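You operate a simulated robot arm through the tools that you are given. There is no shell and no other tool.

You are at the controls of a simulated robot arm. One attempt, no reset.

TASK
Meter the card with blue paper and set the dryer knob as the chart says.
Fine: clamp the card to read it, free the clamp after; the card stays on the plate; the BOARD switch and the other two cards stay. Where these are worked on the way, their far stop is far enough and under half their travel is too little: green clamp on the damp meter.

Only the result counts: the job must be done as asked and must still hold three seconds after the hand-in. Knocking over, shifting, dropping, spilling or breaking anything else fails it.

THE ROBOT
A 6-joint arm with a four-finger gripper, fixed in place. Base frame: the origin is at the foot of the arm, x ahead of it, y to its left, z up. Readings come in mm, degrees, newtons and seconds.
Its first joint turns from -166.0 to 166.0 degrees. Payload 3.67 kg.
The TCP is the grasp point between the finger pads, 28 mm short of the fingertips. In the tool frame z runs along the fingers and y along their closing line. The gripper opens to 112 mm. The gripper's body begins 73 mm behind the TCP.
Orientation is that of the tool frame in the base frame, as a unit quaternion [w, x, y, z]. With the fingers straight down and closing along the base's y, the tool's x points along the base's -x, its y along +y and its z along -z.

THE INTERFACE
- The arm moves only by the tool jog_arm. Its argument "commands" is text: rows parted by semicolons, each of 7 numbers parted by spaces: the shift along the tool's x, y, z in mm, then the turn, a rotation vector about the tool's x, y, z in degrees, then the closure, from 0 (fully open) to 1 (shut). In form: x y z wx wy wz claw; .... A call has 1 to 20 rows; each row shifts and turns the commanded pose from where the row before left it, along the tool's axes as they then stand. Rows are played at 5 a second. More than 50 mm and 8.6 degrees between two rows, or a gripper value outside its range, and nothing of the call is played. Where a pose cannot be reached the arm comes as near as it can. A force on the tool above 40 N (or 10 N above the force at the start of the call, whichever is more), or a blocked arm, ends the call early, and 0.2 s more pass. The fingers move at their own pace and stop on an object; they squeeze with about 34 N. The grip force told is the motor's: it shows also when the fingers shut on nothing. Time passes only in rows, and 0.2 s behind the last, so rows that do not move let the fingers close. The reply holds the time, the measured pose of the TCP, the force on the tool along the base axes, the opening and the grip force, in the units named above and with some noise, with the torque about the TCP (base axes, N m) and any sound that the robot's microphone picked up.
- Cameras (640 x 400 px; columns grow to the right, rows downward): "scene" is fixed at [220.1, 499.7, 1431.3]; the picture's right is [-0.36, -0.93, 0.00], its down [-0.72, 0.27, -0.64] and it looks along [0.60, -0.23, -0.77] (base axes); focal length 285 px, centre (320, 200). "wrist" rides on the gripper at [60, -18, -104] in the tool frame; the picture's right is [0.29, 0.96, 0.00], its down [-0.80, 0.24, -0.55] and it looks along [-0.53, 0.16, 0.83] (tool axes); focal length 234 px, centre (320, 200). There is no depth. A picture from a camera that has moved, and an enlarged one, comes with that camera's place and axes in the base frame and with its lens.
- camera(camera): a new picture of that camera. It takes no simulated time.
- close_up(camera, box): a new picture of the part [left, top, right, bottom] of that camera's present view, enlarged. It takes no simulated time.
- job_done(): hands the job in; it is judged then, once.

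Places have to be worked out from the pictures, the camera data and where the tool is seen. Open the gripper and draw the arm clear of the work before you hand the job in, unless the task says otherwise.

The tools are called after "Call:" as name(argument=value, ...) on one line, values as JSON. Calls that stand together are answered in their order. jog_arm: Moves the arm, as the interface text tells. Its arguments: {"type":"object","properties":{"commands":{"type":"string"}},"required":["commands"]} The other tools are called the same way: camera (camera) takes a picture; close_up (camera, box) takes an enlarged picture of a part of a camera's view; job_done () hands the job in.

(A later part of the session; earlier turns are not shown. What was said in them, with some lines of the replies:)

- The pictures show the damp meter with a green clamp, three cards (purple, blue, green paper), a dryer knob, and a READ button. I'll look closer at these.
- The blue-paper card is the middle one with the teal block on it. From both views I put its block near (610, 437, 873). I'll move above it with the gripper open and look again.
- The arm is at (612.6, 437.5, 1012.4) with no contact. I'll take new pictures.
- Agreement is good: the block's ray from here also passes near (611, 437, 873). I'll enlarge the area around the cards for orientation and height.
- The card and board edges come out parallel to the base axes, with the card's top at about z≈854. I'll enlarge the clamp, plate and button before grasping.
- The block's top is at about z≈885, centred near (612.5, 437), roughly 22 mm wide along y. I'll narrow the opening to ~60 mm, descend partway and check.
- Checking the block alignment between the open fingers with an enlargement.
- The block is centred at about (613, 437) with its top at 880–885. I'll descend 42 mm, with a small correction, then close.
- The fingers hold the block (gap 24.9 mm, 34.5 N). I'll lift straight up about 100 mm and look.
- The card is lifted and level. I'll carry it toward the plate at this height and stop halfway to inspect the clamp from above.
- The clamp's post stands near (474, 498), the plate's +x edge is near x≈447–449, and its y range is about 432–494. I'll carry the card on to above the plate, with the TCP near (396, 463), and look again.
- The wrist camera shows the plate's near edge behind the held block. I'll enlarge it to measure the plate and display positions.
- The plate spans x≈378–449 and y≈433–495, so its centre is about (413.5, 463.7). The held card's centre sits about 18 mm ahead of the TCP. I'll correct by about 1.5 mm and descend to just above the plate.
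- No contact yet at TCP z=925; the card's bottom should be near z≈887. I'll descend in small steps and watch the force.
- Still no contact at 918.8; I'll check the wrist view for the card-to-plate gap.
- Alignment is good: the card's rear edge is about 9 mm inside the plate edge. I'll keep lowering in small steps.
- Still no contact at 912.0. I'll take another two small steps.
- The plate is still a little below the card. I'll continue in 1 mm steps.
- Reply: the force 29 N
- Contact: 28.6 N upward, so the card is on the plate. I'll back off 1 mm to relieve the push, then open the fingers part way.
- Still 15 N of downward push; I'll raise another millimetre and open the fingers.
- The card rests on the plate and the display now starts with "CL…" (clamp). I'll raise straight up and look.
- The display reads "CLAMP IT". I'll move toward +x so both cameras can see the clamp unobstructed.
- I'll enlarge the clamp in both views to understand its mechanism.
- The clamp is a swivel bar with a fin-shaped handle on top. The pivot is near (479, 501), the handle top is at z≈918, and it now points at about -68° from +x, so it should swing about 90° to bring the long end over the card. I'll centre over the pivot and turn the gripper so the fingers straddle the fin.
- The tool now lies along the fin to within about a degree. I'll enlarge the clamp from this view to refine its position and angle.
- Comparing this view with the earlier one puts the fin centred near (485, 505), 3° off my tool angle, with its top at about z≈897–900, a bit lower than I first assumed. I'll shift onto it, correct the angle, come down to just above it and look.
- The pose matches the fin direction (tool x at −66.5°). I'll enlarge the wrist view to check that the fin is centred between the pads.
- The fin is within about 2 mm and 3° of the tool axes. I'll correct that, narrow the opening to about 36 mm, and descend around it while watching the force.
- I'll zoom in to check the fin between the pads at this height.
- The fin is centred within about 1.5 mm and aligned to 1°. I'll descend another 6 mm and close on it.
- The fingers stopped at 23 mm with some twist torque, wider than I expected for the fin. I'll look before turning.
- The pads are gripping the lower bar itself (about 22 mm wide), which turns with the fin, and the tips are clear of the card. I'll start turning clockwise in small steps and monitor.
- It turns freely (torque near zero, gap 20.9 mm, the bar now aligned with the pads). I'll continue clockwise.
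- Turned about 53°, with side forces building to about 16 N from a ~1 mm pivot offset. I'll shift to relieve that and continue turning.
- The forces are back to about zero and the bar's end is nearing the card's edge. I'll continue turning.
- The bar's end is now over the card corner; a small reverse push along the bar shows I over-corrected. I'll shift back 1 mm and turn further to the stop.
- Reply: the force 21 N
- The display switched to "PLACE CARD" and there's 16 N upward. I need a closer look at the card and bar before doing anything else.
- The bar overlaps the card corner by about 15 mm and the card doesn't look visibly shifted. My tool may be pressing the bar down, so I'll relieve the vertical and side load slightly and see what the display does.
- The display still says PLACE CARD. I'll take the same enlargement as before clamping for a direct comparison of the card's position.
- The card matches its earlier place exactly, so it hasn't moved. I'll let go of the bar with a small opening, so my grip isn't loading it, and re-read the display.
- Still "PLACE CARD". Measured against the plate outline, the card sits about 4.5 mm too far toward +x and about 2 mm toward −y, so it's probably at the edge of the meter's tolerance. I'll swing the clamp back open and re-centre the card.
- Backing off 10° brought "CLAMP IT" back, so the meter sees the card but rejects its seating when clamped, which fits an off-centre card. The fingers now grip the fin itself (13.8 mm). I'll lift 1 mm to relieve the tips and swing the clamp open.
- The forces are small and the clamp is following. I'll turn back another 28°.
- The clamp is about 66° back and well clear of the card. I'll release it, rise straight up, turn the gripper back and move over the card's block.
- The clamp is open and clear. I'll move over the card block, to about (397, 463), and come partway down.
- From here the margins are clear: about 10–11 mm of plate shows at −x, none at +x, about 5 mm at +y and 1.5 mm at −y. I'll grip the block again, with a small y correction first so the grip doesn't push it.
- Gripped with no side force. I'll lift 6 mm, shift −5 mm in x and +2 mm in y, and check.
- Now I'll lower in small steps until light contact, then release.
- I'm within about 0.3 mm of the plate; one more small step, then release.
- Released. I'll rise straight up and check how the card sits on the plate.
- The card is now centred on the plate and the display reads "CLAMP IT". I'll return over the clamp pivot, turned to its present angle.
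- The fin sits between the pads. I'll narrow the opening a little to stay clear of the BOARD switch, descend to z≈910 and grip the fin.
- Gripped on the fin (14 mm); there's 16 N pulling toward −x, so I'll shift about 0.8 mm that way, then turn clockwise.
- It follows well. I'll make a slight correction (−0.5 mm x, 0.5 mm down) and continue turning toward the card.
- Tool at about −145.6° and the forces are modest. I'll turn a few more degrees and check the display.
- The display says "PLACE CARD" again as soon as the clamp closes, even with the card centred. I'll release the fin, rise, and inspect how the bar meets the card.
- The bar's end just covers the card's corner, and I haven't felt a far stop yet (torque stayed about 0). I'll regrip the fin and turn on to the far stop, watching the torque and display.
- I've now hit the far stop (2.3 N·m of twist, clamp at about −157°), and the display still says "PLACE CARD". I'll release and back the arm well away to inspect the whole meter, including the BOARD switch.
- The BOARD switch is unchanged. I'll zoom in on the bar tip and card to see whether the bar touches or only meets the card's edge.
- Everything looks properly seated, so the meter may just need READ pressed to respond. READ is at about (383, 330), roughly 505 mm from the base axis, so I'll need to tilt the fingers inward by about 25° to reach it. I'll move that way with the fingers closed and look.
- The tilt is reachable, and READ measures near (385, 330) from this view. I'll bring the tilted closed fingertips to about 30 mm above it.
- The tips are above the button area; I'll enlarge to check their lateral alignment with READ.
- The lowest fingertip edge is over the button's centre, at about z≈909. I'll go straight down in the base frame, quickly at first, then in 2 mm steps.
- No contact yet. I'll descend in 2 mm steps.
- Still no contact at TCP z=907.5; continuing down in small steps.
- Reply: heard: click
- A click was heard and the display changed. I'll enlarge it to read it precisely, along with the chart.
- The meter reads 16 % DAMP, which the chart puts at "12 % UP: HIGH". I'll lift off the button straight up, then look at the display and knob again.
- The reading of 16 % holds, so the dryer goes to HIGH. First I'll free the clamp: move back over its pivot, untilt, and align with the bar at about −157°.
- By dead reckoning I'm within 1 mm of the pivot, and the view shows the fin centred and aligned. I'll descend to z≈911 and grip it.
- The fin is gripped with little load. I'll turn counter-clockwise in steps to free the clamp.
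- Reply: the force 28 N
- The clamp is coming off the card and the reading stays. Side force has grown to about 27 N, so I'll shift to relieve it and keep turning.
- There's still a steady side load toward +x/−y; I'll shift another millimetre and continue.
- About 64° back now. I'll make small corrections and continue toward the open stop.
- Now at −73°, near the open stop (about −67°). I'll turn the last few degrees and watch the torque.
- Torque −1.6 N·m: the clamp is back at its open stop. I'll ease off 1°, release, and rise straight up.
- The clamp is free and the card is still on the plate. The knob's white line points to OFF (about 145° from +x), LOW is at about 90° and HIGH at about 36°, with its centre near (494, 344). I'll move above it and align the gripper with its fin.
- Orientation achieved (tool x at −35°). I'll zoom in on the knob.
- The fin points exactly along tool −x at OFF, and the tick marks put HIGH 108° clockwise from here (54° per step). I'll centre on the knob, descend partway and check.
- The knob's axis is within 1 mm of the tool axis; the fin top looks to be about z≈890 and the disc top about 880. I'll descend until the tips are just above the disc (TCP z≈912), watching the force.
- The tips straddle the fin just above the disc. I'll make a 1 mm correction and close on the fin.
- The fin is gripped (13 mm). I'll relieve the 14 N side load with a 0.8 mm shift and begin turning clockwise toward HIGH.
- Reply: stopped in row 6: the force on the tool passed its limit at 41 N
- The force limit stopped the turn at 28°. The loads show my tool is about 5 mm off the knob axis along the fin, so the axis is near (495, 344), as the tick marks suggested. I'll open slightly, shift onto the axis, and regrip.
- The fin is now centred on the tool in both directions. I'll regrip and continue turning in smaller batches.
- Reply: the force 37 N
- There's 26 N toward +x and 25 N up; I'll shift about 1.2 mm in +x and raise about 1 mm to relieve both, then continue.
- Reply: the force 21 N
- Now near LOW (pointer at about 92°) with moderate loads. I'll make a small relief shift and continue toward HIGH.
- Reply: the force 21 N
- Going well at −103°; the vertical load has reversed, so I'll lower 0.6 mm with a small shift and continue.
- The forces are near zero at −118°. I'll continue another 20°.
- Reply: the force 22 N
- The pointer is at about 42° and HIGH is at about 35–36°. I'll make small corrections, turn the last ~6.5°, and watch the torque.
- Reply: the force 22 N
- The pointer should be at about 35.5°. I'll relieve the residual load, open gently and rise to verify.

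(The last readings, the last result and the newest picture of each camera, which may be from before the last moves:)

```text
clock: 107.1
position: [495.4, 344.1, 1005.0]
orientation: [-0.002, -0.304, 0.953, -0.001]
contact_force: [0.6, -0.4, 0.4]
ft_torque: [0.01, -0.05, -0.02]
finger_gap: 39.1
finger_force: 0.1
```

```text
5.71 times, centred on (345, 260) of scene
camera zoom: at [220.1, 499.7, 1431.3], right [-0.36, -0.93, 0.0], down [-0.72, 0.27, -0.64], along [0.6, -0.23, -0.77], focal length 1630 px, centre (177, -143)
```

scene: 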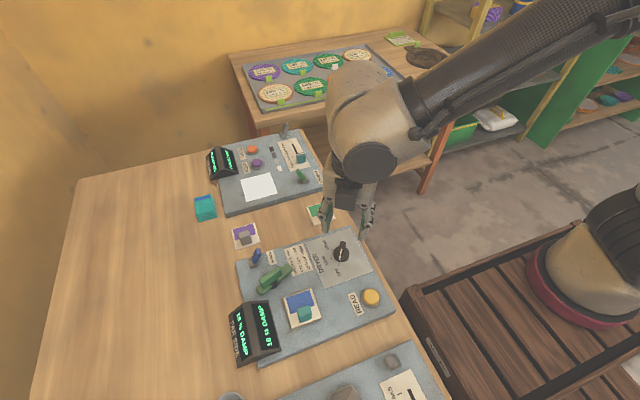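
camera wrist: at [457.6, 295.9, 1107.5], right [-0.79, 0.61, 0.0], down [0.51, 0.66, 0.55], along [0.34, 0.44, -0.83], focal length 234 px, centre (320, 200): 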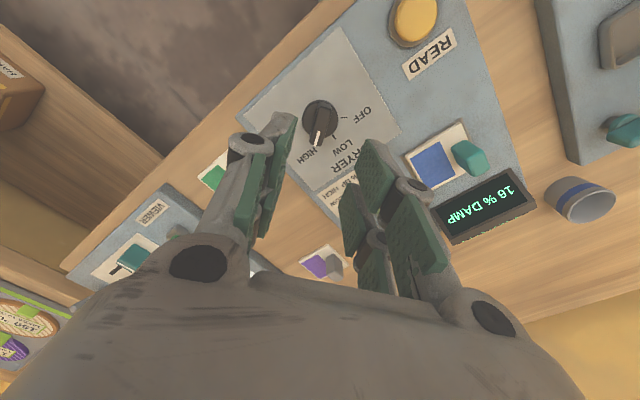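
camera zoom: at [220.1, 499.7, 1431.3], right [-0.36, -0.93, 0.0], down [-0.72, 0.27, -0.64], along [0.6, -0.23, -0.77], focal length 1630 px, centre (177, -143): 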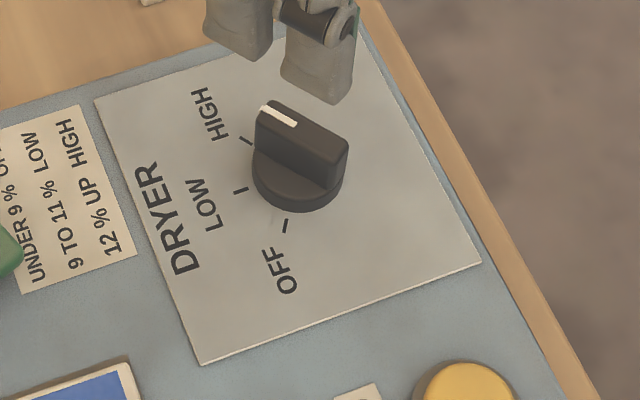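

The white pointer is now at HIGH. I'll take closer looks at the pointer against the tick and at the rest of the meter.

Call:
close_up(camera="scene", box=[325, 230, 365, 270])

Call:
close_up(camera="scene", box=[220, 220, 400, 370])

```text
10.00 times, centred on (345, 250) of scene
camera zoom: at [220.1, 499.7, 1431.3], right [-0.36, -0.93, 0.0], down [-0.72, 0.27, -0.64], along [0.6, -0.23, -0.77], focal length 2853 px, centre (70, -300)
```

zoom: 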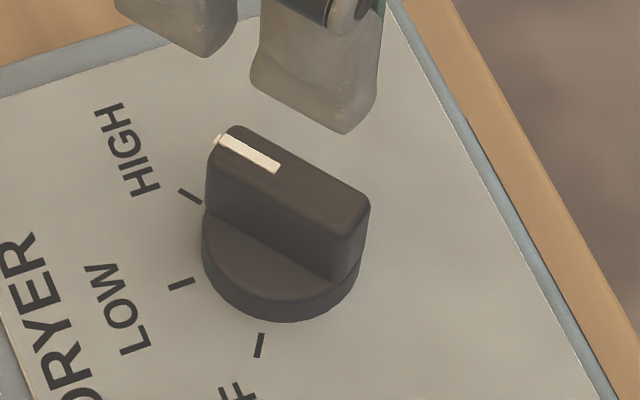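

```text
2.67 times, centred on (310, 295) of scene
camera zoom: at [220.1, 499.7, 1431.3], right [-0.36, -0.93, 0.0], down [-0.72, 0.27, -0.64], along [0.6, -0.23, -0.77], focal length 761 px, centre (347, -53)
```

zoom: 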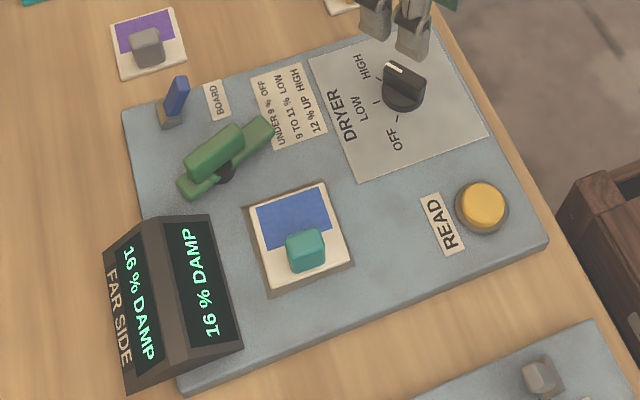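

The ticks work out at 35°, 90° and 145°, and the fin lies at about 35.5°, so it is on HIGH. The clamp is back at its open position, the card is on the plate, and the BOARD switch is untouched. I'll open the gripper, raise the arm clear, and take final pictures.

Call:
jog_arm(commands="0 0 -30 0 0 0 0.4; 0 0 -40 0 0 0 0; 0 0 -40 0 0 0 0; 0 0 -40 0 0 0 0; 0 0 -40 0 0 0 0; 0 0 0 0 0 0 0; 0 0 0 0 0 0 0")

Call:
camera(camera="scene")

Call:
close_up(camera="scene", box=[190, 190, 400, 370])

Call:
camera(camera="wrist")

```text
clock: 108.7
position: [493.4, 345.1, 1194.7]
orientation: [-0.003, -0.305, 0.952, -0.001]
contact_force: [-0.5, -0.2, -0.7]
ft_torque: [-0.03, 0.01, 0.02]
finger_gap: 111.9
finger_force: 0.0
```

```text
taken
```

scene: 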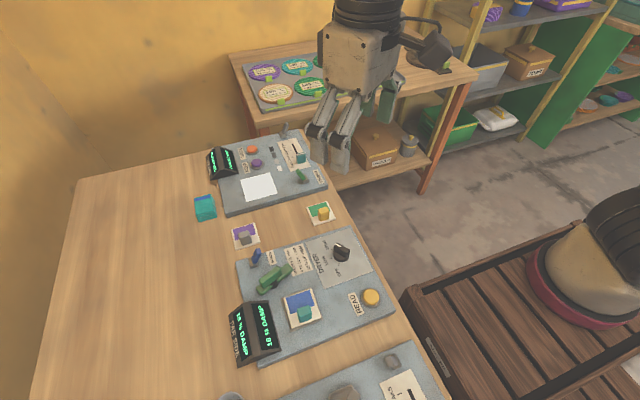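

```text
2.22 times, centred on (295, 280) of scene
camera zoom: at [220.1, 499.7, 1431.3], right [-0.36, -0.93, 0.0], down [-0.72, 0.27, -0.64], along [0.6, -0.23, -0.77], focal length 634 px, centre (376, 22)
```

zoom: 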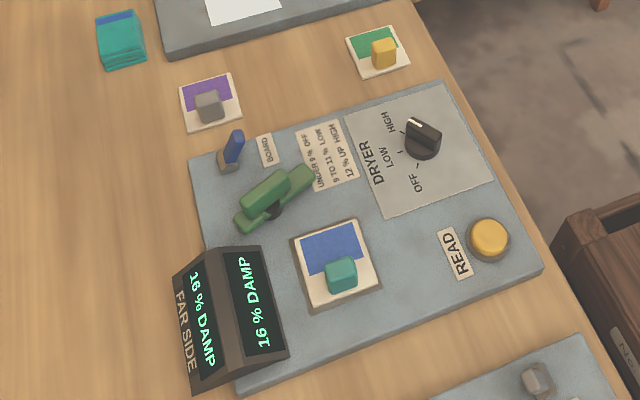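

```text
taken
camera wrist: at [457.6, 297.1, 1298.7], right [-0.79, 0.61, 0.0], down [0.51, 0.66, 0.55], along [0.34, 0.43, -0.84], focal length 234 px, centre (320, 200)
```

wrist: 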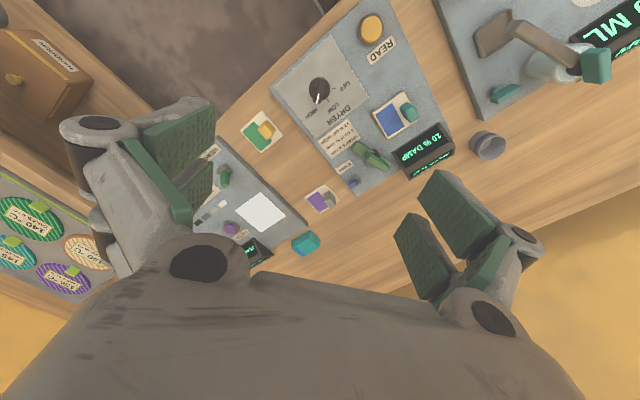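

Final state: the dryer knob points to HIGH for the 16 % reading, and the clamp is back at its open stop. The blue-paper card is on the plate, the other cards and BOARD switch are unchanged, and the arm is clear with the gripper open. I'm handing in.

Call:
job_done()

```text
The job is handed in.
```

I metered the blue-paper card at 16 % DAMP and set the dryer knob to HIGH, which is what the chart gives for 12 % and up. I've handed the job in and haven't seen a verdict.

- **Reading:** The clamp was turned to its far stop and READ clicked once. One thing looked odd: with the clamp closed, the display said "PLACE CARD" until I pressed READ. I took the 16 % as valid because the meter gave a number, but I didn't read the card a second time.
- **Placement:** My first placement of the card was about 5 mm off centre. I opened the clamp, re-centred the card and clamped it again before reading.
- **Knob:** The pointer sits within a degree or two of the HIGH mark.
- **Left as asked:** The clamp is back at its open stop and the card is still on the plate. The BOARD switch and the other two cards look unmoved in the final pictures.
- **Arm:** The gripper is open and the arm is raised clear.
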